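You operate a simulated robot arm through the tools that you are given. There is no shell and no other tool.

You run a simulated two-armed robot. Do the job below in one go: nothing can be reset, and whatever is moved stays where it is left.

TASK
Take out the tested panel, dose what the chart names for its fault and mix it in with air.
Fine: unclip it and stand it in the free gap; one press; air off once the cloud has cleared.

The check looks at the end state, three seconds after you hand in, the way a careful person would. Anything else that was tipped, shoved, dropped, spilled or broken makes it a failure.

THE ROBOT
Two 7-joint arms with four-finger grippers on one trunk that stands fixed in place. Base frame: the origin is at the foot of the trunk, x ahead of it, y to its left, z up; the work surface is at about z = 0.88. Units: m, rad, N and s.
The left shoulder is at [0.04, 0.181, 1.179], the right one opposite. With the tool pointing down near the work surface each hand reaches from about 0.32 to 0.84 m from the base axis, measured 20 degrees to its own side. Payload 3.67 kg a hand.
The tool frame of a hand sits at the grasp point between the pads (the TCP): z along the fingers, y along the line on which they close. The tips reach 0.028 m beyond it. Largest opening 0.112 m; the body of the gripper starts 0.073 m behind the TCP.
Orientation is told as [roll, pitch, yaw] about the base's x, y, z axes, in that order, counted from this pose: with the fingers straight down and closing along the base's y, the tool's x points along the base's -x, its y along +y and its z along -z.

THE INTERFACE
- The arms move only by the tool drive_tool. It takes "left_increments", "right_increments" or both (then of equal length, played together; a hand with none holds still); each is text: rows parted by semicolons, each of 7 numbers parted by spaces: the gripper command, from -1 (fully open) to 1 (shut), values between in proportion, then the shift along the base's x, y, z in units of 400 mm (1.0 is 400 mm), then the turn, a rotation vector about the base's x, y, z in units of 45 degrees (1.0 is 45 degrees). In form: grip tx ty tz wx wy wz; .... A call has 1 to 20 rows; each row is the pose to reach, as a shift and turn from the pose commanded when the call began. A call with a number of a shift or a turn outside -1 to 1 is refused whole. Each row takes 0.2 s and may step no farther than 0.05 m and 0.15 rad from the row before; otherwise, or with a gripper value out of range, the whole call is refused. A pose out of reach is approached as far as the arm can. The call stops where the force on the tool passes 70 N (or 10 N more than at its start, if that is more) or the arm is blocked; 0.2 s more then pass. The fingers move at their own pace and stop on an object; they squeeze with about 36 N. The grip force told is the motor's: it shows also when the fingers shut on nothing. Time passes only in rows, and 0.2 s behind the last, so rows that repeat a pose let the fingers close. The reply holds the time, the measured pose of the TCP, the force on the tool along the base axes, the opening and the grip force, in the units named above and with some noise, with the torque about the TCP (base axes, N m) and any sound that the robot's microphone picked up.
- Cameras (640 x 400 px; columns grow to the right, rows downward): "scene" is now at [0.0919, -0.0559, 1.4093]; the picture's right is [-0.63, -0.78, 0.00], its down [-0.42, 0.34, -0.84] and it looks along [0.66, -0.53, -0.54] (base axes); focal length 288 px, centre (320, 200). "left" rides on the left gripper at [0.06, 0.018, -0.104] in its tool frame; the picture's right is [-0.29, 0.96, 0.00], its down [-0.80, -0.24, -0.55] and it looks along [-0.53, -0.16, 0.83] (tool axes); focal length 234 px, centre (320, 200). "right" rides on the right gripper at [0.06, -0.018, -0.104] in its tool frame; the picture's right is [0.29, 0.96, 0.00], its down [-0.80, 0.24, -0.55] and it looks along [-0.53, 0.16, 0.83] (tool axes); focal length 234 px, centre (320, 200). There is no depth. A picture from a camera that has moved, and an enlarged one, comes with that camera's place and axes in the base frame and with its lens.
- capture(camera): a new picture of that camera. The clock stands still meanwhile.
- slide_trunk(by): slides the trunk up (or, below 0, down) by that many m; the arms and the scene camera ride with it, the base frame stays. It gives what a move gives, with no picture.
- pan_tilt(pan, tilt): turns the head with the scene camera to pan (to the left, within 1.501 rad either way) and tilt (down, from -0.506 to 1.204), counted from straight ahead of the robot. It gives what a move gives.
- inspect(camera, box): a new picture of the part [left, top, right, bottom] of that camera's present view, enlarged. The clock stands still meanwhile.
- sign_off(): hands the job in; it is judged then, once.

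Places have to be worked out from the pictures, the camera data and where the tool is seen. Open the grippers and draw the arms clear of the work before you hand the job in, unless the task says otherwise.

The tools are called after "Emit:" by a JSON object that holds its "fn" and its "kwargs". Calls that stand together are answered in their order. drive_tool: Moves the arms, as the interface text tells. Its arguments: {"type":"object","properties":{"left_increments":{"type":"string"},"right_increments":{"type":"string"}},"required":[]} The other tools are called the same way: slide_trunk (by) slides the trunk up or down; pan_tilt (pan, tilt) turns the head that bears the scene camera; capture (camera) takes a picture; inspect (camera, box) takes an enlarged picture of a part of a camera's view; sign_off () hands the job in.

At the start:

```text
time: 0.0
left_tool_pos: [0.5022, -0.0661, 1.1987]
left_orientation: [0.0, 0.002, 0.001]
left_wrist_force: [-0.3, 0.2, 0.5]
left_torque: [0.02, 0.03, 0.0]
left_opening: 0.1121
left_finger_force: 0.0
right_tool_pos: [0.4251, -0.5748, 1.2796]
right_orientation: [0.0, 0.001, 0.0]
right_wrist_force: [-0.2, 0.2, 0.0]
right_torque: [0.02, 0.01, -0.02]
right_opening: 0.1122
right_finger_force: 0.1
trunk travel left (down, up): [-0.3, 0.214]
head pan, tilt: [-0.677, 0.564]
```

scene: 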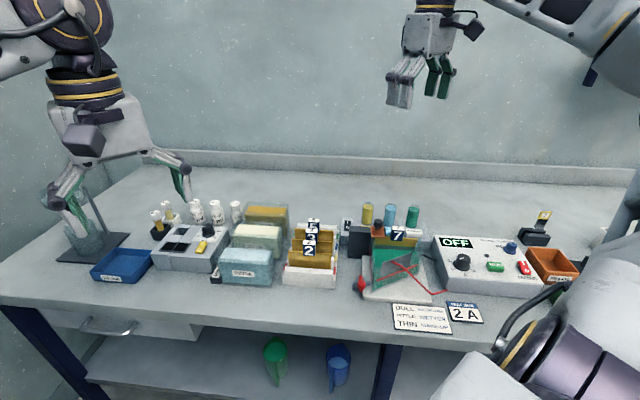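
right: 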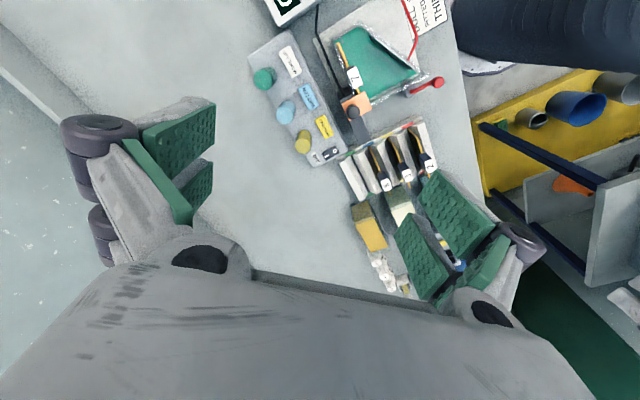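
left: 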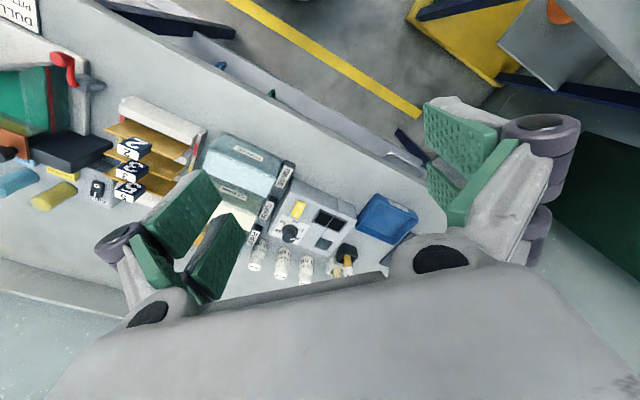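

I begin by looking closely at the scene: the tank with panel 7, the chart, the dosing bottles, and the control box.

Emit:
{"fn": "inspect", "kwargs": {"camera": "scene", "box": [330, 190, 490, 340]}}

Emit:
{"fn": "inspect", "kwargs": {"camera": "scene", "box": [420, 200, 600, 320]}}

Emit:
{"fn": "inspect", "kwargs": {"camera": "scene", "box": [200, 190, 360, 300]}}

Emit:
{"fn": "inspect", "kwargs": {"camera": "scene", "box": [50, 180, 250, 300]}}

```text
2.67 times, centred on (410, 265) of scene
camera zoom: at [0.0919, -0.0559, 1.4093], right [-0.63, -0.78, 0.0], down [-0.42, 0.34, -0.84], along [0.66, -0.53, -0.54], focal length 768 px, centre (80, 27)
```

zoom: 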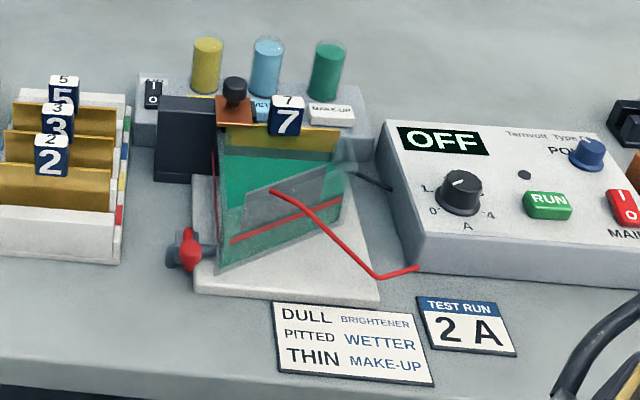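

```text
3.33 times, centred on (510, 260) of scene
camera zoom: at [0.0919, -0.0559, 1.4093], right [-0.63, -0.78, 0.0], down [-0.42, 0.34, -0.84], along [0.66, -0.53, -0.54], focal length 960 px, centre (-313, 0)
```

zoom: 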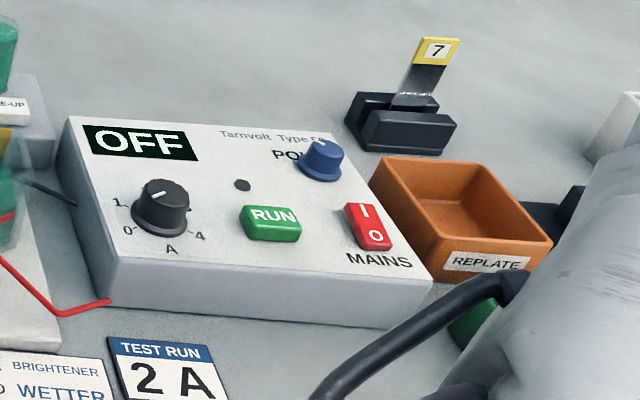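

```text
3.64 times, centred on (280, 245) of scene
camera zoom: at [0.0919, -0.0559, 1.4093], right [-0.63, -0.78, 0.0], down [-0.42, 0.34, -0.84], along [0.66, -0.53, -0.54], focal length 1047 px, centre (466, 36)
```

zoom: 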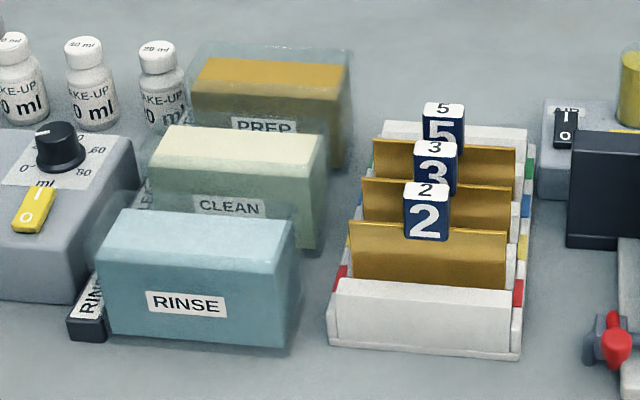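

```text
3.20 times, centred on (150, 240) of scene
camera zoom: at [0.0919, -0.0559, 1.4093], right [-0.63, -0.78, 0.0], down [-0.42, 0.34, -0.84], along [0.66, -0.53, -0.54], focal length 922 px, centre (864, 72)
```

zoom: 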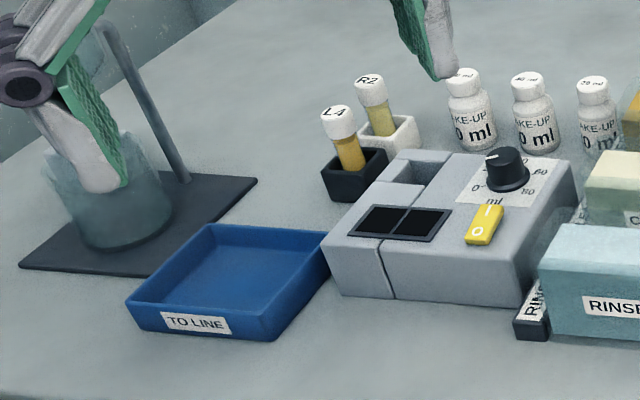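

The chart maps DULL→BRIGHTENER, PITTED→WETTER, THIN→MAKE-UP; panel 7 is in the cell under an orange clip. I'll zoom in from the wrist cameras for the cell, pumps and rack.

Emit:
{"fn": "inspect", "kwargs": {"camera": "right", "box": [240, 0, 460, 140]}}

Emit:
{"fn": "inspect", "kwargs": {"camera": "right", "box": [320, 80, 460, 200]}}

Emit:
{"fn": "inspect", "kwargs": {"camera": "left", "box": [0, 40, 220, 220]}}

Emit:
{"fn": "inspect", "kwargs": {"camera": "scene", "box": [340, 195, 440, 305]}}

```text
2.86 times, centred on (350, 70) of right
camera zoom: at [0.3648, -0.5931, 1.3849], right [-0.29, 0.96, 0.0], down [0.8, 0.24, 0.55], along [0.53, 0.16, -0.83], focal length 669 px, centre (234, 571)
```

zoom: 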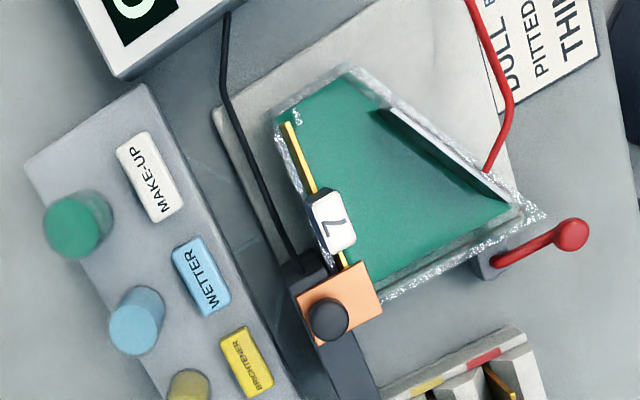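

```text
3.33 times, centred on (390, 140) of right
camera zoom: at [0.3648, -0.5931, 1.3849], right [-0.29, 0.96, 0.0], down [0.8, 0.24, 0.55], along [0.53, 0.16, -0.83], focal length 781 px, centre (87, 400)
```

zoom: 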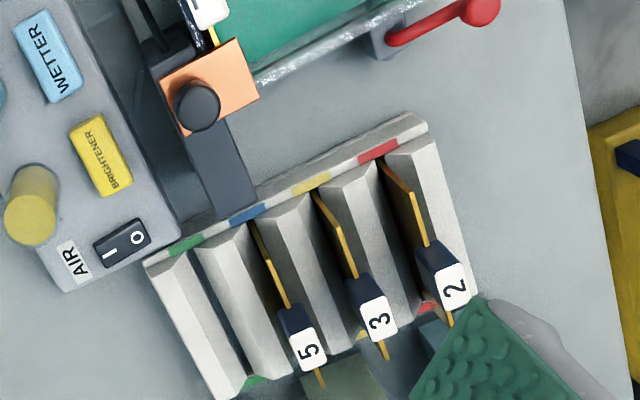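

```text
2.22 times, centred on (110, 130) of left
camera zoom: at [0.4411, -0.0484, 1.302], right [0.29, 0.96, 0.0], down [0.8, -0.24, 0.55], along [0.53, -0.16, -0.83], focal length 520 px, centre (787, 356)
```

zoom: 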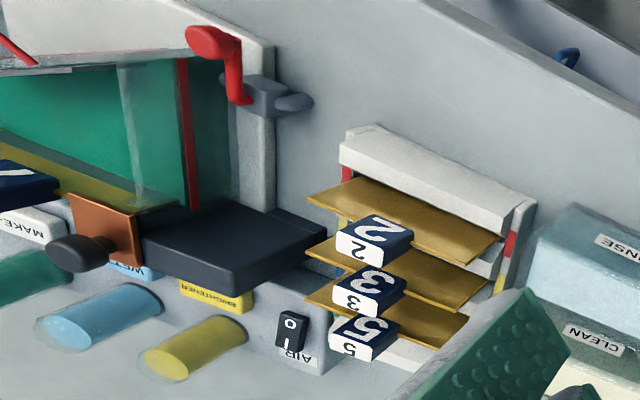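

```text
3.64 times, centred on (390, 250) of scene
camera zoom: at [0.0919, -0.0559, 1.4093], right [-0.63, -0.78, 0.0], down [-0.42, 0.34, -0.84], along [0.66, -0.53, -0.54], focal length 1047 px, centre (66, 18)
```

zoom: 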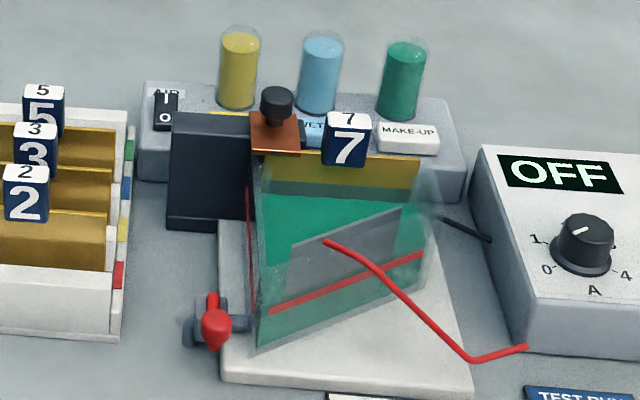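

Knob of the copper clip works out near [0.44, -0.515, 0.98], the free (green-coded) rack gap near [0.57, -0.44]. I lower the right hand a bit behind the cell so its camera looks at the clip from about 0.3 m.

Emit:
{"fn": "drive_tool", "kwargs": {"right_increments": "-1 -0.05375 0.01875 -0.096875 0 0 0; -1 -0.1075 0.0375 -0.19375 0 0 0; -1 -0.16125 0.05625 -0.290625 0 0 0; -1 -0.215 0.075 -0.3875 0 0 0; -1 -0.215 0.075 -0.3875 0 0 0"}}

Emit:
{"fn": "capture", "kwargs": {"camera": "right"}}

Emit:
{"fn": "capture", "kwargs": {"camera": "scene"}}

```text
time: 1.2
left_tool_pos: [0.5033, -0.0659, 1.1964]
left_orientation: [0.001, 0.003, 0.001]
left_wrist_force: [0.3, 0.5, 0.5]
left_torque: [0.0, 0.02, 0.01]
left_opening: 0.1117
left_finger_force: 0.1
right_tool_pos: [0.3357, -0.5431, 1.1264]
right_orientation: [-0.002, 0.001, 0.001]
right_wrist_force: [1.0, 0.3, 1.4]
right_torque: [0.03, 0.05, -0.05]
right_opening: 0.1121
right_finger_force: 0.0
trunk travel left (down, up): [-0.3, 0.214]
head pan, tilt: [-0.677, 0.564]
```

```text
taken
camera right: at [0.2771, -0.5615, 1.2307], right [-0.29, 0.96, 0.0], down [0.8, 0.24, 0.55], along [0.53, 0.16, -0.83], focal length 234 px, centre (320, 200)
```

right: 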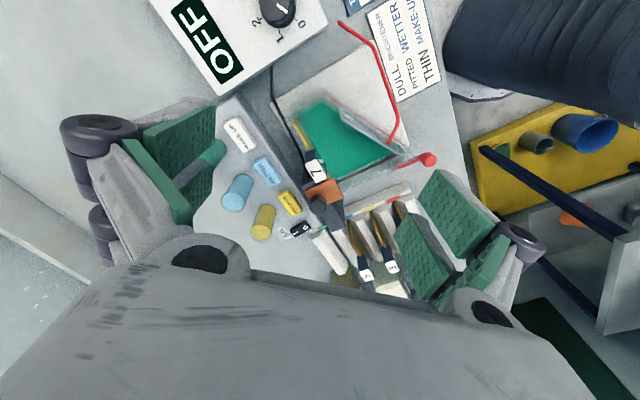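

```text
taken
camera scene: at [0.0933, -0.0559, 1.4092], right [-0.63, -0.78, 0.0], down [-0.42, 0.34, -0.84], along [0.66, -0.53, -0.54], focal length 288 px, centre (320, 200)
```

scene: 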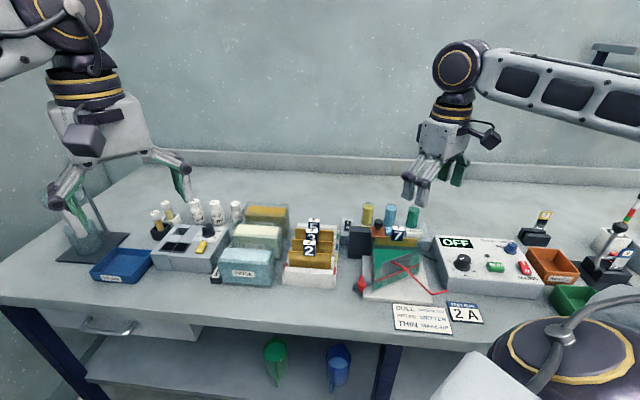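

The clip is central in the right view now; I enlarge the clip, pumps and rack.

Emit:
{"fn": "inspect", "kwargs": {"camera": "right", "box": [210, 90, 370, 250]}}

Emit:
{"fn": "inspect", "kwargs": {"camera": "right", "box": [280, 120, 360, 240]}}

Emit:
{"fn": "inspect", "kwargs": {"camera": "right", "box": [290, 160, 430, 300]}}

Emit:
{"fn": "inspect", "kwargs": {"camera": "scene", "box": [520, 180, 640, 320]}}

```text
2.50 times, centred on (290, 170) of right
camera zoom: at [0.2771, -0.5615, 1.2307], right [-0.29, 0.96, 0.0], down [0.8, 0.24, 0.55], along [0.53, 0.16, -0.83], focal length 585 px, centre (395, 275)
```

zoom: 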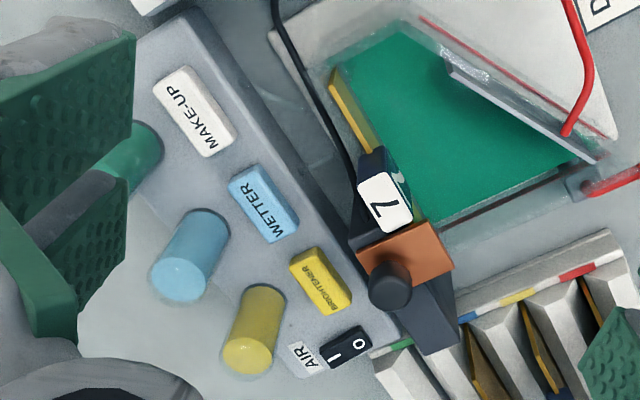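

```text
3.33 times, centred on (320, 180) of right
camera zoom: at [0.2771, -0.5615, 1.2307], right [-0.29, 0.96, 0.0], down [0.8, 0.24, 0.55], along [0.53, 0.16, -0.83], focal length 781 px, centre (320, 267)
```

zoom: 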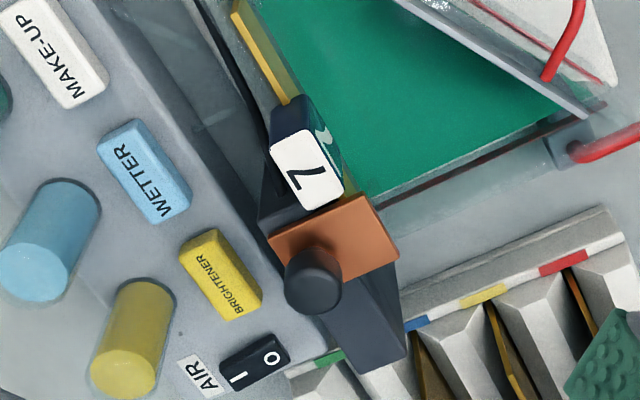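

```text
2.86 times, centred on (360, 230) of right
camera zoom: at [0.2771, -0.5615, 1.2307], right [-0.29, 0.96, 0.0], down [0.8, 0.24, 0.55], along [0.53, 0.16, -0.83], focal length 669 px, centre (206, 114)
```

zoom: 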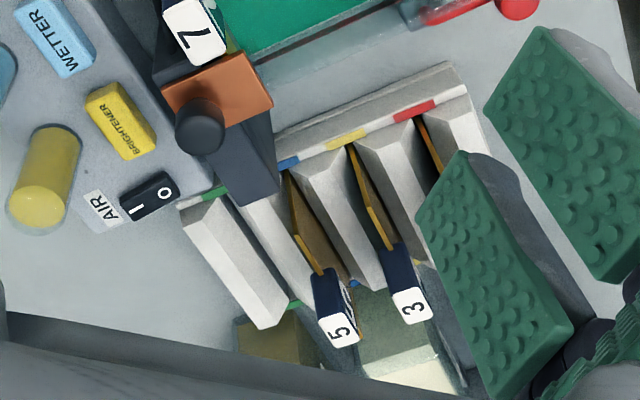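

```text
2.86 times, centred on (580, 250) of scene
camera zoom: at [0.0933, -0.0559, 1.4092], right [-0.63, -0.78, 0.0], down [-0.42, 0.34, -0.84], along [0.66, -0.53, -0.54], focal length 823 px, centre (-423, 57)
```

zoom: 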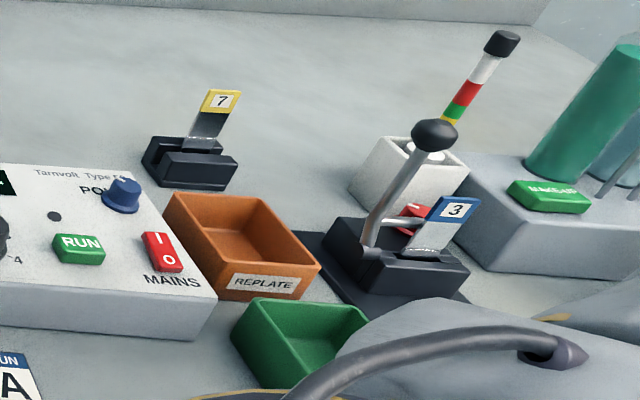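

I enlarge the clip strongly from the scene and both wrist cameras to understand how it opens.

Emit:
{"fn": "inspect", "kwargs": {"camera": "scene", "box": [345, 210, 401, 245]}}

Emit:
{"fn": "inspect", "kwargs": {"camera": "right", "box": [290, 150, 354, 240]}}

Emit:
{"fn": "inspect", "kwargs": {"camera": "left", "box": [0, 120, 120, 195]}}

```text
11.43 times, centred on (373, 228) of scene
camera zoom: at [0.0933, -0.0559, 1.4092], right [-0.63, -0.78, 0.0], down [-0.42, 0.34, -0.84], along [0.66, -0.53, -0.54], focal length 3291 px, centre (-286, -114)
```

zoom: 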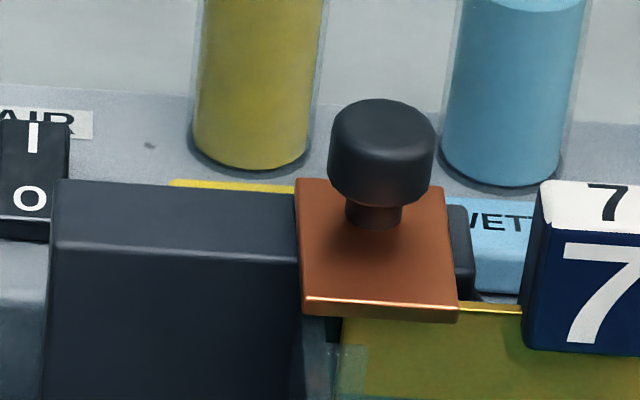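

```text
4.44 times, centred on (322, 195) of right
camera zoom: at [0.2771, -0.5615, 1.2307], right [-0.29, 0.96, 0.0], down [0.8, 0.24, 0.55], along [0.53, 0.16, -0.83], focal length 1041 px, centre (311, 222)
```

zoom: 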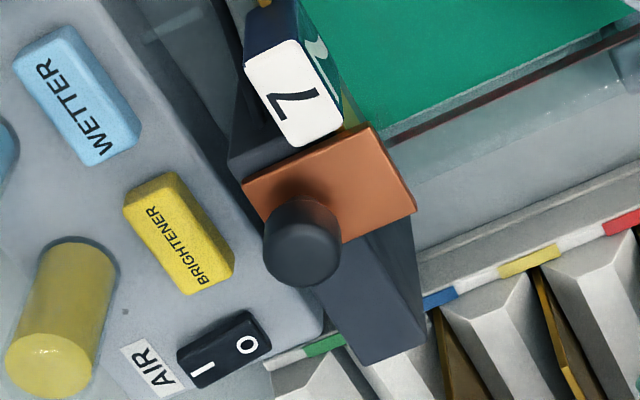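

```text
5.33 times, centred on (60, 158) of left
camera zoom: at [0.4424, -0.0485, 1.3015], right [0.29, 0.96, 0.0], down [0.8, -0.24, 0.55], along [0.53, -0.16, -0.83], focal length 1249 px, centre (1707, 427)
```

zoom: 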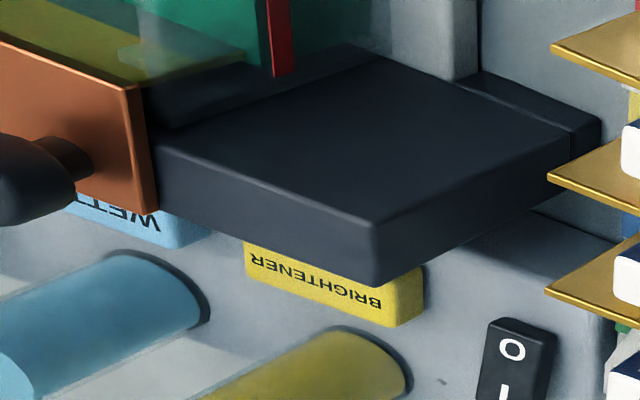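

The clip is a thin copper plate (top z≈0.969) with a knob on a stem (knob z≈0.977–0.992 at about [0.441,-0.516]); the tag sits at the panel's middle. I zoom on the rack and tag for the slot geometry.

Emit:
{"fn": "inspect", "kwargs": {"camera": "scene", "box": [276, 210, 356, 290]}}

Emit:
{"fn": "inspect", "kwargs": {"camera": "scene", "box": [355, 215, 435, 265]}}

Emit:
{"fn": "inspect", "kwargs": {"camera": "scene", "box": [330, 195, 440, 245]}}

```text
5.00 times, centred on (316, 250) of scene
camera zoom: at [0.0933, -0.0559, 1.4092], right [-0.63, -0.78, 0.0], down [-0.42, 0.34, -0.84], along [0.66, -0.53, -0.54], focal length 1440 px, centre (340, -50)
```

zoom: 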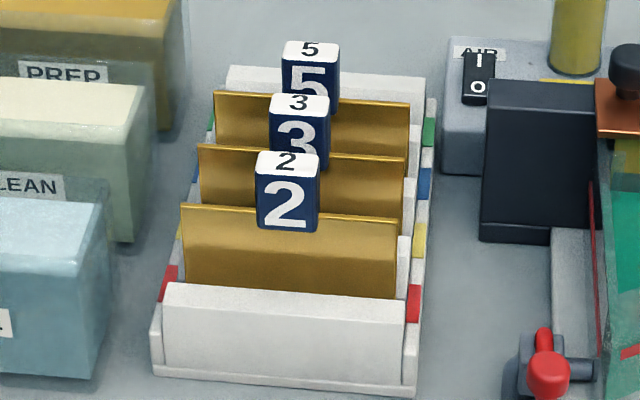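

```text
8.00 times, centred on (395, 240) of scene
camera zoom: at [0.0933, -0.0559, 1.4092], right [-0.63, -0.78, 0.0], down [-0.42, 0.34, -0.84], along [0.66, -0.53, -0.54], focal length 2304 px, centre (-280, -120)
```

zoom: 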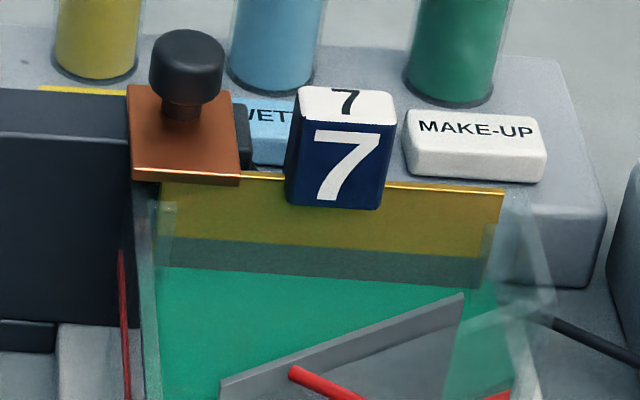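

```text
5.82 times, centred on (385, 220) of scene
camera zoom: at [0.0933, -0.0559, 1.4092], right [-0.63, -0.78, 0.0], down [-0.42, 0.34, -0.84], along [0.66, -0.53, -0.54], focal length 1676 px, centre (-58, 84)
```

zoom: 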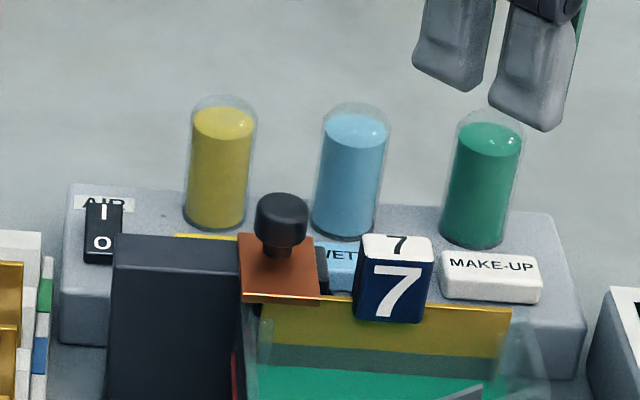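

Rack tags and tag 7 all top out near z≈0.987, slots and panel lie at about 45° in base, and the free green gap is centred near [0.58,-0.434]. I bring the right hand high above the knob, turned 45° so the fingers close across the panel.

Emit:
{"fn": "drive_tool", "kwargs": {"right_increments": "-0.8 0.043 0.012 0 0 0 0.1667; -0.6 0.086 0.024 0 0 0 0.3333; -0.4 0.13 0.036 0 0 0 0.5; -0.2 0.173 0.048 0 0 0 0.6667; 0 0.216 0.06 0 0 0 0.8333; 0.1 0.259 0.071 0 0 0 1.0; 0.1 0.259 0.071 0 0 0 1.0"}}

Emit:
{"fn": "capture", "kwargs": {"camera": "right"}}

Emit:
{"fn": "capture", "kwargs": {"camera": "scene"}}

```text
time: 2.8
left_tool_pos: [0.5025, -0.0666, 1.199]
left_orientation: [-0.002, 0.001, -0.001]
left_wrist_force: [-0.4, 0.5, -0.8]
left_torque: [-0.03, -0.03, 0.04]
left_opening: 0.112
left_finger_force: 0.0
right_tool_pos: [0.4409, -0.516, 1.1283]
right_orientation: [-0.003, 0.0, 0.786]
right_wrist_force: [-0.3, 0.4, 0.1]
right_torque: [-0.01, -0.03, -0.03]
right_opening: 0.0504
right_finger_force: 0.0
trunk travel left (down, up): [-0.3, 0.214]
head pan, tilt: [-0.677, 0.564]
```

```text
taken
camera right: at [0.411, -0.5706, 1.2315], right [-0.88, 0.47, 0.0], down [0.39, 0.73, 0.55], along [0.26, 0.49, -0.83], focal length 234 px, centre (320, 200)
```

right: 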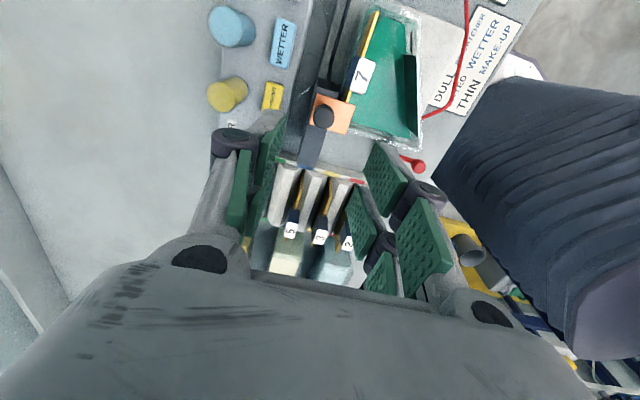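

```text
taken
camera scene: at [0.0907, -0.0554, 1.4094], right [-0.63, -0.78, 0.0], down [-0.42, 0.34, -0.85], along [0.66, -0.53, -0.53], focal length 288 px, centre (320, 200)
```

scene: 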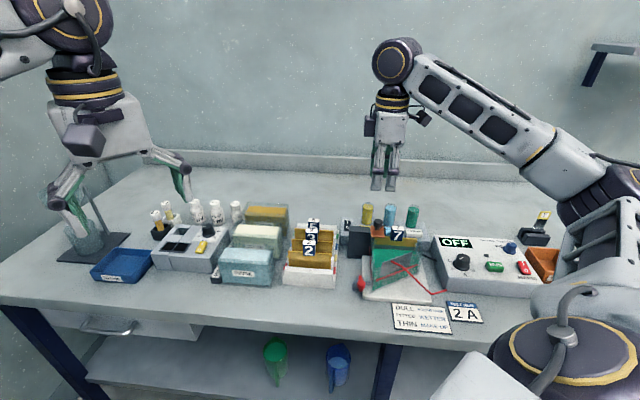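

The hand is 45° over the clip; I zoom on the clip and panel from this view to check alignment and mechanism.

Emit:
{"fn": "inspect", "kwargs": {"camera": "right", "box": [270, 40, 400, 180]}}

Emit:
{"fn": "inspect", "kwargs": {"camera": "right", "box": [230, 120, 390, 280]}}

Emit:
{"fn": "inspect", "kwargs": {"camera": "scene", "box": [345, 150, 425, 250]}}

```text
2.86 times, centred on (335, 110) of right
camera zoom: at [0.411, -0.5706, 1.2315], right [-0.88, 0.47, 0.0], down [0.39, 0.73, 0.55], along [0.26, 0.49, -0.83], focal length 669 px, centre (277, 457)
```

zoom: 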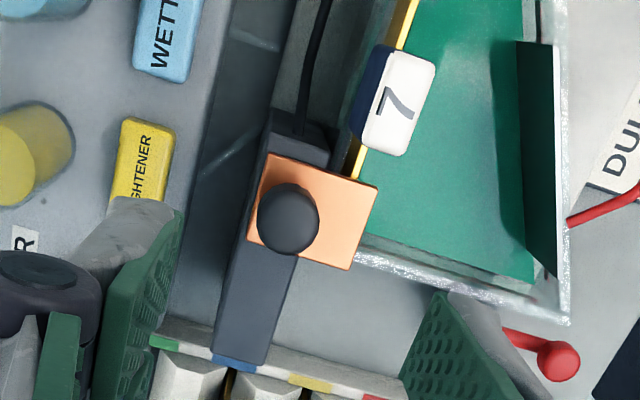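

```text
2.50 times, centred on (310, 200) of right
camera zoom: at [0.411, -0.5706, 1.2315], right [-0.88, 0.47, 0.0], down [0.39, 0.73, 0.55], along [0.26, 0.49, -0.83], focal length 585 px, centre (345, 200)
```

zoom: 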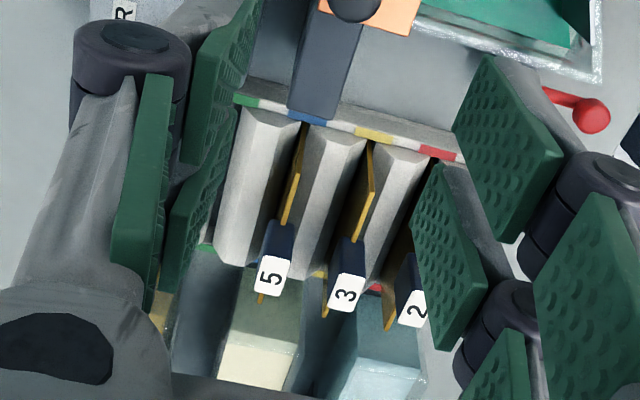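

```text
4.00 times, centred on (385, 200) of scene
camera zoom: at [0.0907, -0.0554, 1.4094], right [-0.63, -0.78, 0.0], down [-0.42, 0.34, -0.85], along [0.66, -0.53, -0.53], focal length 1152 px, centre (60, 200)
```

zoom: 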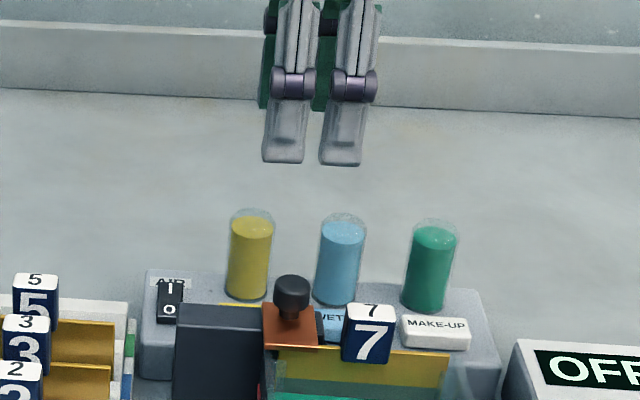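

The knob sits over the black bar behind the panel, copper reaching forward over the panel's left end. I descend so just the fingertips (z≈0.98) flank the knob, keeping 10 mm above the copper.

Emit:
{"fn": "drive_tool", "kwargs": {"right_increments": "0.1 -0.002 0.001 -0.08 0 0 0; 0.1 -0.004 0.002 -0.16 0 0 0; 0.1 -0.005 0.002 -0.22 0 0 0; 0.1 -0.005 0.002 -0.27 0 0 0; 0.1 -0.005 0.002 -0.3 0 0 0; 0.1 -0.005 0.002 -0.3 0 0 0"}}

Emit:
{"fn": "capture", "kwargs": {"camera": "right"}}

Emit:
{"fn": "inspect", "kwargs": {"camera": "scene", "box": [335, 180, 425, 250]}}

```text
time: 4.2
left_tool_pos: [0.5023, -0.0675, 1.198]
left_orientation: [-0.001, 0.0, 0.0]
left_wrist_force: [0.3, 0.5, -0.9]
left_torque: [0.01, 0.02, 0.01]
left_opening: 0.112
left_finger_force: 0.1
right_tool_pos: [0.4401, -0.5164, 1.0054]
right_orientation: [-0.002, -0.001, 0.786]
right_wrist_force: [-0.7, 0.1, 0.0]
right_torque: [-0.01, 0.04, 0.01]
right_opening: 0.0505
right_finger_force: 0.1
trunk travel left (down, up): [-0.3, 0.214]
head pan, tilt: [-0.677, 0.564]
```

```text
taken
camera right: at [0.4097, -0.5712, 1.1097], right [-0.88, 0.47, 0.0], down [0.39, 0.73, 0.55], along [0.26, 0.49, -0.83], focal length 234 px, centre (320, 200)
```

right: 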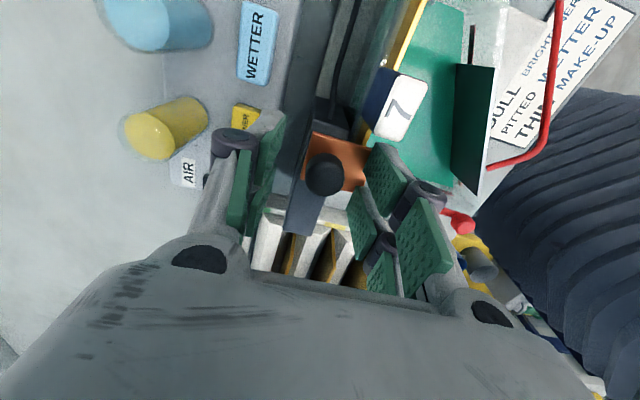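

```text
5.71 times, centred on (380, 215) of scene
camera zoom: at [0.0918, -0.0559, 1.4093], right [-0.63, -0.78, 0.0], down [-0.42, 0.34, -0.84], along [0.66, -0.53, -0.54], focal length 1646 px, centre (-23, 114)
```

zoom: 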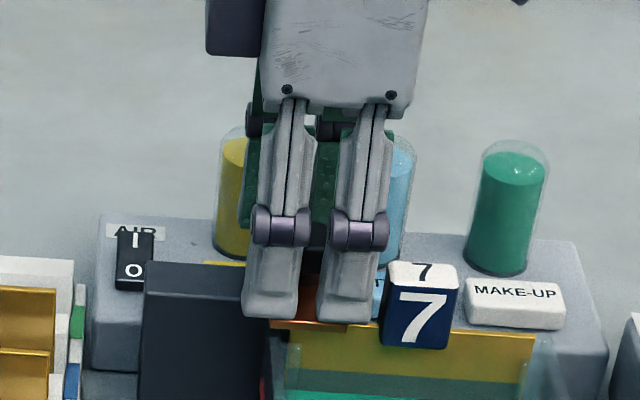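

The fork-shaped fingers flank the knob, but the right tine is within about 1 mm of tag 7's left edge. I shift 6 mm along the panel direction away from the tag before closing.

Emit:
{"fn": "drive_tool", "kwargs": {"right_increments": "0.1 0.0105 0.0107 0 0 0 0; 0.1 0.0105 0.0107 0 0 0 0"}}

Emit:
{"fn": "inspect", "kwargs": {"camera": "scene", "box": [335, 180, 425, 250]}}

Emit:
{"fn": "inspect", "kwargs": {"camera": "right", "box": [230, 60, 450, 280]}}

```text
time: 4.8
left_tool_pos: [0.5021, -0.0661, 1.1971]
left_orientation: [0.0, -0.001, 0.001]
left_wrist_force: [-0.7, -0.5, 0.2]
left_torque: [0.01, -0.01, 0.03]
left_opening: 0.1118
left_finger_force: 0.0
right_tool_pos: [0.4426, -0.5125, 1.005]
right_orientation: [-0.001, -0.001, 0.787]
right_wrist_force: [0.3, 0.1, -0.6]
right_torque: [-0.03, 0.03, 0.04]
right_opening: 0.0505
right_finger_force: 0.1
trunk travel left (down, up): [-0.3, 0.214]
head pan, tilt: [-0.677, 0.564]
```

```text
5.71 times, centred on (380, 215) of scene
camera zoom: at [0.0916, -0.0559, 1.4093], right [-0.63, -0.78, 0.0], down [-0.42, 0.34, -0.84], along [0.66, -0.53, -0.54], focal length 1646 px, centre (-23, 114)
```

zoom: 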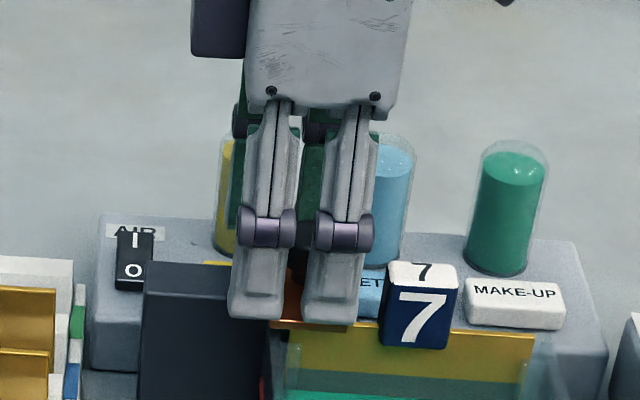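

```text
1.82 times, centred on (340, 170) of right
camera zoom: at [0.4132, -0.5668, 1.1091], right [-0.88, 0.47, 0.0], down [0.39, 0.73, 0.55], along [0.26, 0.49, -0.83], focal length 426 px, centre (284, 254)
```

zoom: 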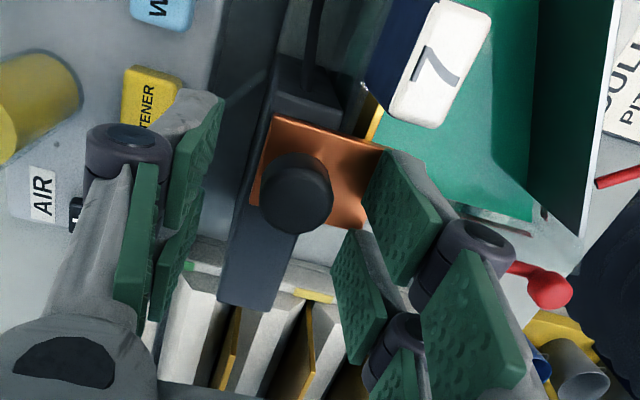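

The tine is now clear of the tag and the knob is centred within ~2 mm between the pads. I close the gripper on the knob.

Emit:
{"fn": "drive_tool", "kwargs": {"right_increments": "0.4 0 0 0 0 0 0; 0.7 0 0 0 0 0 0; 1 0 0 0 0 0 0; 1 0 0 0 0 0 0"}}

Emit:
{"fn": "inspect", "kwargs": {"camera": "right", "box": [230, 60, 450, 280]}}

```text
time: 5.8
left_tool_pos: [0.5021, -0.0663, 1.1979]
left_orientation: [-0.003, 0.0, -0.001]
left_wrist_force: [-0.4, -0.1, 0.6]
left_torque: [0.0, -0.01, 0.01]
left_opening: 0.1119
left_finger_force: 0.1
right_tool_pos: [0.4413, -0.5106, 1.005]
right_orientation: [0.002, 0.0, 0.787]
right_wrist_force: [-8.0, 8.0, -5.4]
right_torque: [0.31, 0.09, -0.14]
right_opening: 0.0204
right_finger_force: 45.2
trunk travel left (down, up): [-0.3, 0.214]
head pan, tilt: [-0.677, 0.564]
```

```text
1.82 times, centred on (340, 170) of right
camera zoom: at [0.4126, -0.5657, 1.1089], right [-0.88, 0.47, 0.0], down [0.39, 0.73, 0.55], along [0.26, 0.49, -0.83], focal length 426 px, centre (284, 254)
```

zoom: 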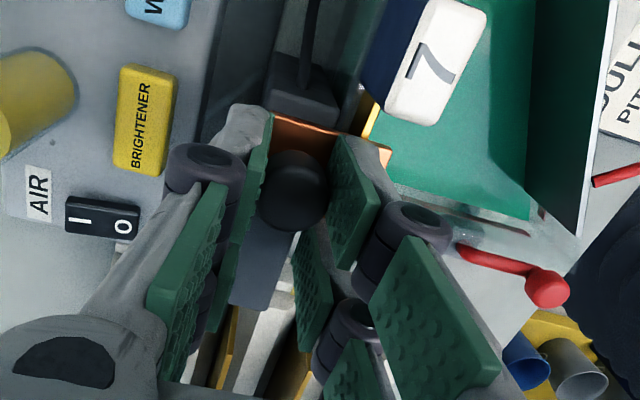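

Knob is gripped (opening 0.020). I test it with a gentle 5 mm lift and read the forces.

Emit:
{"fn": "drive_tool", "kwargs": {"right_increments": "1 -0.004 0.005 0.005 0 0 0; 1 -0.004 0.005 0.0125 0 0 0"}}

```text
time: 6.4
left_tool_pos: [0.5044, -0.0682, 1.1967]
left_orientation: [0.001, 0.005, 0.0]
left_wrist_force: [0.3, 1.0, 0.9]
left_torque: [0.0, -0.01, 0.01]
left_opening: 0.112
left_finger_force: 0.0
right_tool_pos: [0.4409, -0.5102, 1.0062]
right_orientation: [0.009, 0.004, 0.788]
right_wrist_force: [-7.5, 8.7, -35.2]
right_torque: [0.35, -0.01, -0.09]
right_opening: 0.0206
right_finger_force: 45.1
trunk travel left (down, up): [-0.3, 0.214]
head pan, tilt: [-0.677, 0.564]
```

Lifting is stiff (−35 N with ~1 mm motion), so it isn't a pull-up clip. I return to the height and test a small slide along the bar away from the panel.

Emit:
{"fn": "drive_tool", "kwargs": {"right_increments": "1 0 0 -0.0125 0 0 0; 1 0.005 0.005 -0.0125 0 0 0; 1 0.01 0.01 -0.0125 0 0 0"}}

```text
time: 7.2
left_tool_pos: [0.5025, -0.0665, 1.1982]
left_orientation: [0.0, 0.001, 0.0]
left_wrist_force: [0.8, 0.3, 0.6]
left_torque: [-0.02, -0.01, -0.01]
left_opening: 0.1119
left_finger_force: 0.0
right_tool_pos: [0.4472, -0.5049, 1.0061]
right_orientation: [-0.003, -0.003, 0.785]
right_wrist_force: [-6.4, 6.5, -7.9]
right_torque: [-0.09, 0.48, -0.04]
right_opening: 0.0202
right_finger_force: 45.2
trunk travel left (down, up): [-0.3, 0.214]
head pan, tilt: [-0.677, 0.564]
```

The hand moved ~8 mm along the bar with hardly any resisting force in that direction; I check in pictures whether the clip moved with it.

Emit:
{"fn": "inspect", "kwargs": {"camera": "right", "box": [230, 60, 450, 280]}}

Emit:
{"fn": "inspect", "kwargs": {"camera": "scene", "box": [335, 180, 425, 250]}}

```text
1.82 times, centred on (340, 170) of right
camera zoom: at [0.4171, -0.5604, 1.1108], right [-0.88, 0.47, 0.0], down [0.39, 0.73, 0.55], along [0.27, 0.49, -0.83], focal length 426 px, centre (284, 254)
```

zoom: 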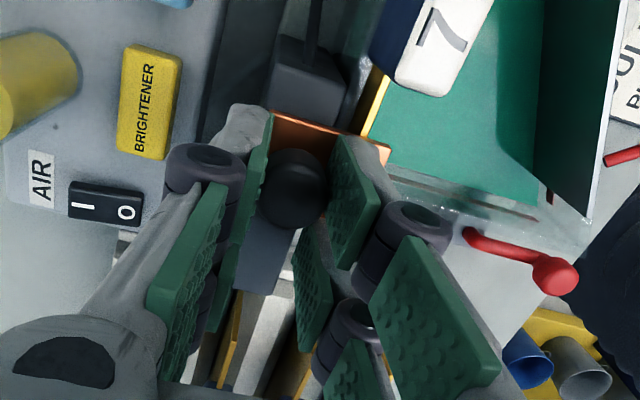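

```text
5.71 times, centred on (380, 215) of scene
camera zoom: at [0.0915, -0.0556, 1.4094], right [-0.63, -0.78, 0.0], down [-0.42, 0.34, -0.84], along [0.66, -0.53, -0.53], focal length 1646 px, centre (-23, 114)
```

zoom: 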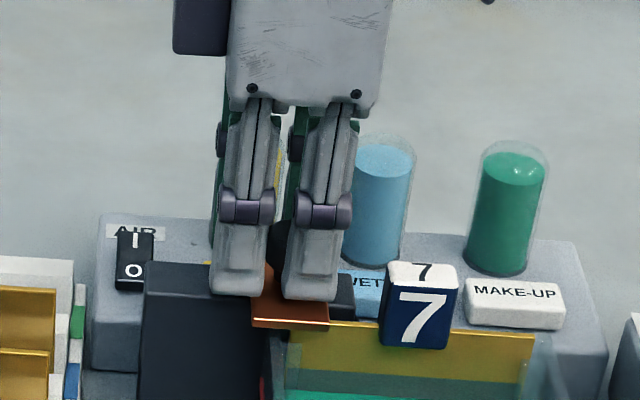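

The copper plate slid along the bar with the hand, so the clip opens by sliding left. I continue the slide in small steps until the plate is clear of the panel's end (about 27 mm more).

Emit:
{"fn": "drive_tool", "kwargs": {"right_increments": "1 0.008 0.008 0 0 0 0; 1 0.016 0.016 0 0 0 0; 1 0.024 0.024 0 0 0 0; 1 0.032 0.032 0 0 0 0; 1 0.04 0.04 0 0 0 0; 1 0.048 0.048 0 0 0 0; 1 0.048 0.048 0 0 0 0"}}

Emit:
{"fn": "inspect", "kwargs": {"camera": "scene", "box": [335, 180, 425, 250]}}

Emit:
{"fn": "inspect", "kwargs": {"camera": "right", "box": [230, 20, 450, 240]}}

```text
time: 8.8
left_tool_pos: [0.5013, -0.0666, 1.1991]
left_orientation: [-0.002, 0.0, 0.0]
left_wrist_force: [0.3, -0.1, 0.0]
left_torque: [0.03, 0.02, -0.02]
left_opening: 0.1122
left_finger_force: 0.0
right_tool_pos: [0.4652, -0.4846, 1.0049]
right_orientation: [-0.003, -0.002, 0.783]
right_wrist_force: [-5.1, 1.9, 13.1]
right_torque: [0.2, 0.01, -0.04]
right_opening: 0.0203
right_finger_force: 45.0
trunk travel left (down, up): [-0.3, 0.214]
head pan, tilt: [-0.677, 0.564]
```

```text
5.71 times, centred on (380, 215) of scene
camera zoom: at [0.0901, -0.0548, 1.4095], right [-0.63, -0.78, 0.0], down [-0.42, 0.34, -0.85], along [0.66, -0.53, -0.53], focal length 1646 px, centre (-23, 114)
```

zoom: 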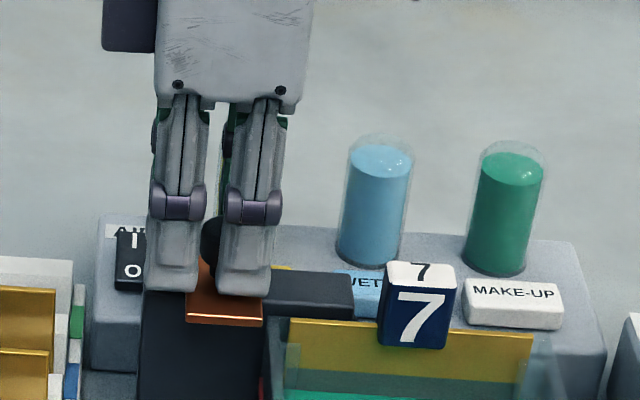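

```text
1.82 times, centred on (340, 130) of right
camera zoom: at [0.4362, -0.5412, 1.1108], right [-0.88, 0.47, 0.0], down [0.39, 0.73, 0.55], along [0.27, 0.49, -0.83], focal length 426 px, centre (284, 327)
```

zoom: 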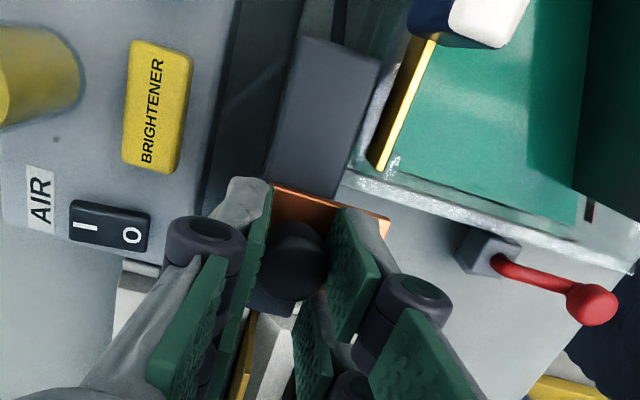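

The panel's left end is now exposed by about 10 mm. I slide a little further for margin, watching for an end stop.

Emit:
{"fn": "drive_tool", "kwargs": {"right_increments": "1 0.005 0.005 0 0 0 0; 1 0.01 0.01 0 0 0 0; 1 0.014 0.014 0 0 0 0"}}

```text
time: 9.6
left_tool_pos: [0.4975, -0.069, 1.2001]
left_orientation: [0.002, -0.004, 0.0]
left_wrist_force: [-0.3, -0.5, 0.2]
left_torque: [-0.02, -0.04, -0.01]
left_opening: 0.1121
left_finger_force: 0.0
right_tool_pos: [0.4679, -0.4831, 1.0067]
right_orientation: [-0.003, 0.004, 0.784]
right_wrist_force: [-25.7, -24.4, 9.9]
right_torque: [-0.7, 0.7, 0.0]
right_opening: 0.0209
right_finger_force: 45.0
trunk travel left (down, up): [-0.3, 0.214]
head pan, tilt: [-0.677, 0.564]
```

End stop reached (35 N back along the bar), so the clip is fully open. I relax the push, release the knob and rise straight up.

Emit:
{"fn": "drive_tool", "kwargs": {"right_increments": "1 -0.014 -0.014 0 0 0 0; 0.5 -0.014 -0.014 0 0 0 0; 0.1 -0.014 -0.014 0 0 0 0; 0.1 -0.014 -0.014 0.03 0 0 0; 0.1 -0.014 -0.014 0.1 0 0 0; 0.1 -0.014 -0.014 0.2 0 0 0; 0.1 -0.014 -0.014 0.25 0 0 0"}}

Emit:
{"fn": "capture", "kwargs": {"camera": "scene"}}

Emit:
{"fn": "capture", "kwargs": {"camera": "right"}}

```text
time: 11.2
left_tool_pos: [0.5017, -0.0668, 1.1989]
left_orientation: [-0.001, 0.001, -0.002]
left_wrist_force: [0.0, 0.3, -0.3]
left_torque: [0.01, 0.02, 0.0]
left_opening: 0.1122
left_finger_force: 0.1
right_tool_pos: [0.4631, -0.4841, 1.1036]
right_orientation: [0.0, 0.001, 0.787]
right_wrist_force: [-0.3, -0.6, -0.4]
right_torque: [0.02, -0.04, 0.04]
right_opening: 0.0505
right_finger_force: 0.1
trunk travel left (down, up): [-0.3, 0.214]
head pan, tilt: [-0.677, 0.564]
```

```text
taken
camera scene: at [0.0916, -0.0555, 1.4093], right [-0.63, -0.78, 0.0], down [-0.42, 0.34, -0.84], along [0.66, -0.53, -0.53], focal length 288 px, centre (320, 200)
```

scene: 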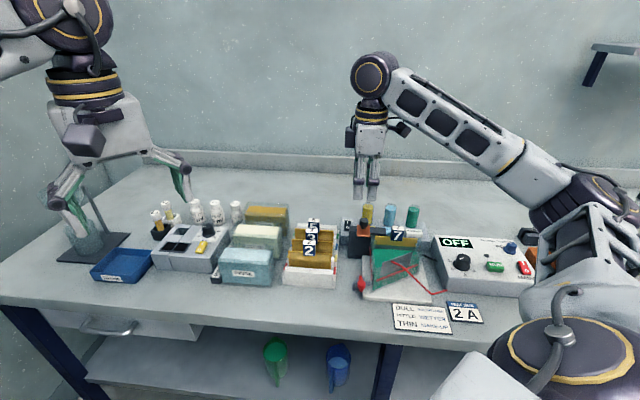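

```text
taken
camera right: at [0.4337, -0.5404, 1.2086], right [-0.88, 0.47, 0.0], down [0.39, 0.73, 0.55], along [0.26, 0.49, -0.83], focal length 234 px, centre (320, 200)
```

right: 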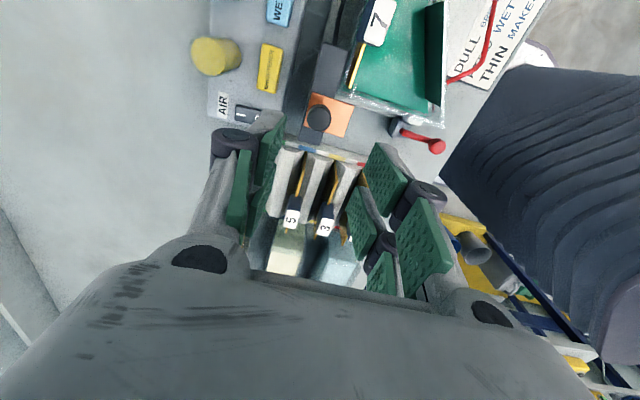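

The clip stays open. I move the right hand above tag 7 (≈[0.391,-0.531]) at the same height and look again to align.

Emit:
{"fn": "drive_tool", "kwargs": {"right_increments": "0.1 -0.045 -0.029 0 0 0 0; 0.1 -0.09 -0.058 0 0 0 0; 0.1 -0.135 -0.088 0 0 0 0; 0.1 -0.18 -0.1175 0 0 0 0; 0.1 -0.18 -0.1175 0 0 0 0"}}

Emit:
{"fn": "inspect", "kwargs": {"camera": "right", "box": [250, 60, 420, 230]}}

Emit:
{"fn": "inspect", "kwargs": {"camera": "scene", "box": [345, 160, 435, 250]}}

```text
time: 12.4
left_tool_pos: [0.5034, -0.0671, 1.1969]
left_orientation: [0.0, 0.002, 0.0]
left_wrist_force: [-0.6, 0.5, -0.7]
left_torque: [0.0, 0.03, 0.0]
left_opening: 0.1121
left_finger_force: 0.1
right_tool_pos: [0.393, -0.5327, 1.1038]
right_orientation: [0.001, -0.001, 0.786]
right_wrist_force: [0.2, 0.6, 0.0]
right_torque: [0.01, -0.01, -0.03]
right_opening: 0.0502
right_finger_force: 0.0
trunk travel left (down, up): [-0.3, 0.214]
head pan, tilt: [-0.677, 0.564]
```

```text
2.35 times, centred on (335, 145) of right
camera zoom: at [0.3636, -0.5885, 1.2083], right [-0.88, 0.47, 0.0], down [0.39, 0.73, 0.55], along [0.26, 0.49, -0.83], focal length 551 px, centre (285, 329)
```

zoom: 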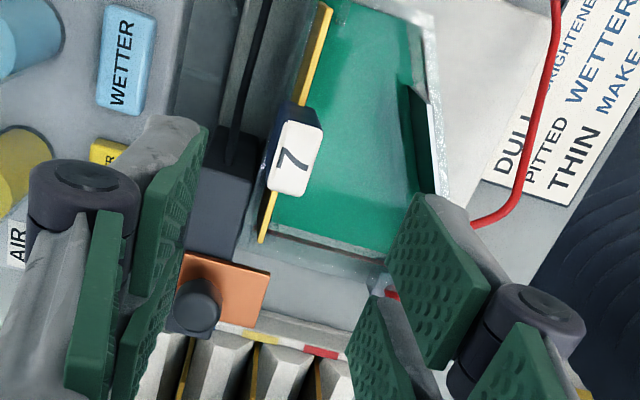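

```text
4.44 times, centred on (390, 205) of scene
camera zoom: at [0.0927, -0.0559, 1.4092], right [-0.63, -0.78, 0.0], down [-0.42, 0.34, -0.84], along [0.66, -0.53, -0.54], focal length 1280 px, centre (9, 178)
```

zoom: 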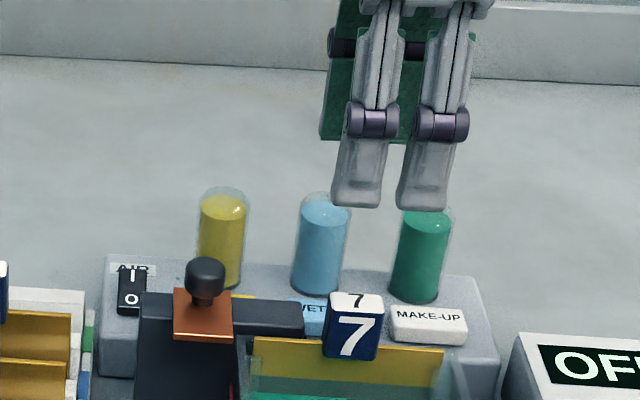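

Tag 7 is 3–4 mm toward the robot from the hand centre, panel yaw about 45.9°. I correct that, narrow the opening to ~0.039 and descend to fingertips at about z≈0.98 to check.

Emit:
{"fn": "drive_tool", "kwargs": {"right_increments": "0.2 -0.003 0.003 -0.02 0 0 0.01; 0.3 -0.0065 0.0065 -0.08 0 0 0.02; 0.3 -0.0065 0.0065 -0.16 0 0 0.02; 0.3 -0.0065 0.0065 -0.21 0 0 0.02; 0.3 -0.0065 0.0065 -0.24 0 0 0.02; 0.3 -0.0065 0.0065 -0.24 0 0 0.02"}}

Emit:
{"fn": "inspect", "kwargs": {"camera": "right", "box": [230, 40, 430, 240]}}

Emit:
{"fn": "inspect", "kwargs": {"camera": "scene", "box": [345, 190, 435, 260]}}

```text
time: 13.8
left_tool_pos: [0.5011, -0.0667, 1.198]
left_orientation: [0.001, -0.001, 0.0]
left_wrist_force: [-0.6, -0.4, -0.9]
left_torque: [0.0, 0.01, -0.05]
left_opening: 0.1119
left_finger_force: 0.1
right_tool_pos: [0.3917, -0.5311, 1.0083]
right_orientation: [-0.001, -0.001, 0.8]
right_wrist_force: [0.2, 0.3, 0.4]
right_torque: [-0.04, -0.03, 0.06]
right_opening: 0.0392
right_finger_force: 0.1
trunk travel left (down, up): [-0.3, 0.214]
head pan, tilt: [-0.677, 0.564]
```

```text
2.00 times, centred on (330, 140) of right
camera zoom: at [0.3627, -0.587, 1.1139], right [-0.89, 0.46, 0.0], down [0.38, 0.74, 0.55], along [0.26, 0.49, -0.83], focal length 468 px, centre (300, 320)
```

zoom: 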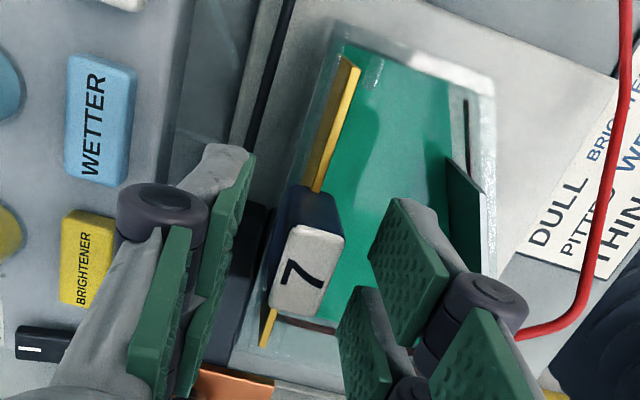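

```text
5.71 times, centred on (390, 225) of scene
camera zoom: at [0.0917, -0.0558, 1.4093], right [-0.63, -0.78, 0.0], down [-0.42, 0.34, -0.84], along [0.66, -0.53, -0.54], focal length 1646 px, centre (-80, 57)
```

zoom: 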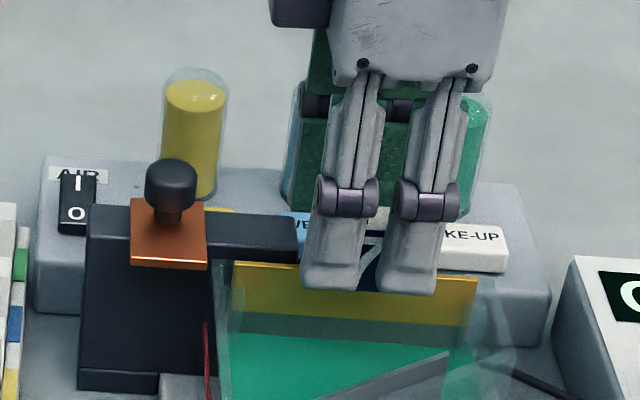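

The tag is nearly centred between the pads (2.5 mm toward robot). I shift 2 mm, lower 8 mm more and close on the tag.

Emit:
{"fn": "drive_tool", "kwargs": {"right_increments": "0.3 -0.0035 0.0035 -0.01 0 0 0; 0.3 -0.0035 0.0035 -0.02 0 0 0; 0.3 -0.0035 0.0035 -0.02 0 0 0; 0.5 -0.0035 0.0035 -0.02 0 0 0; 0.7 -0.0035 0.0035 -0.02 0 0 0; 1 -0.0035 0.0035 -0.02 0 0 0; 1 -0.0035 0.0035 -0.02 0 0 0"}}

Emit:
{"fn": "inspect", "kwargs": {"camera": "right", "box": [230, 40, 430, 240]}}

Emit:
{"fn": "inspect", "kwargs": {"camera": "scene", "box": [345, 190, 435, 260]}}

```text
time: 15.4
left_tool_pos: [0.5026, -0.0671, 1.1972]
left_orientation: [-0.001, 0.0, -0.001]
left_wrist_force: [-0.3, 0.1, 0.3]
left_torque: [0.02, -0.02, -0.01]
left_opening: 0.1121
left_finger_force: 0.1
right_tool_pos: [0.3909, -0.5302, 1.002]
right_orientation: [0.001, 0.0, 0.801]
right_wrist_force: [0.2, 0.1, 0.4]
right_torque: [-0.01, -0.01, 0.04]
right_opening: 0.0156
right_finger_force: 36.0
trunk travel left (down, up): [-0.3, 0.214]
head pan, tilt: [-0.677, 0.564]
```

```text
2.00 times, centred on (330, 140) of right
camera zoom: at [0.3613, -0.5856, 1.1059], right [-0.89, 0.46, 0.0], down [0.38, 0.74, 0.55], along [0.26, 0.49, -0.83], focal length 468 px, centre (300, 320)
```

zoom: 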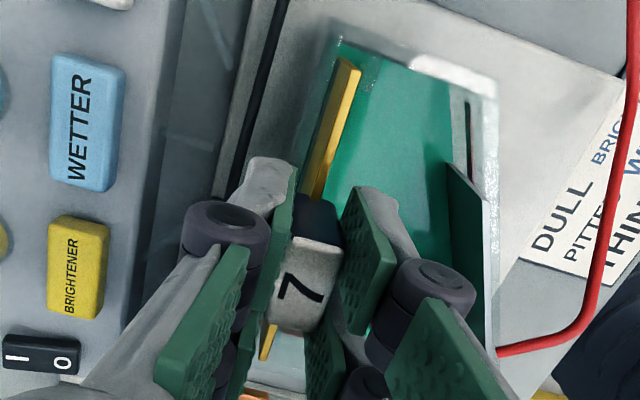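

```text
5.71 times, centred on (390, 225) of scene
camera zoom: at [0.0919, -0.0559, 1.4093], right [-0.63, -0.78, 0.0], down [-0.42, 0.34, -0.84], along [0.66, -0.53, -0.54], focal length 1646 px, centre (-80, 57)
```

zoom: 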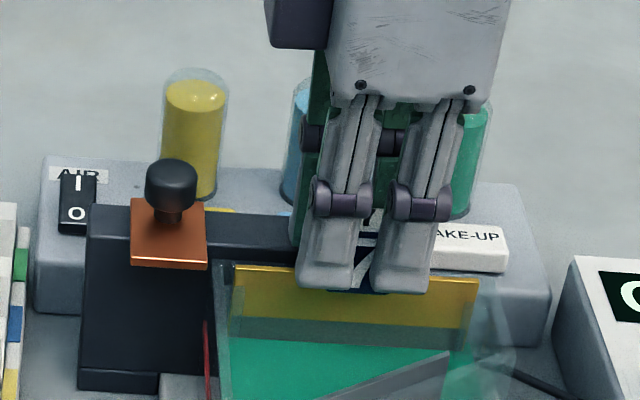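

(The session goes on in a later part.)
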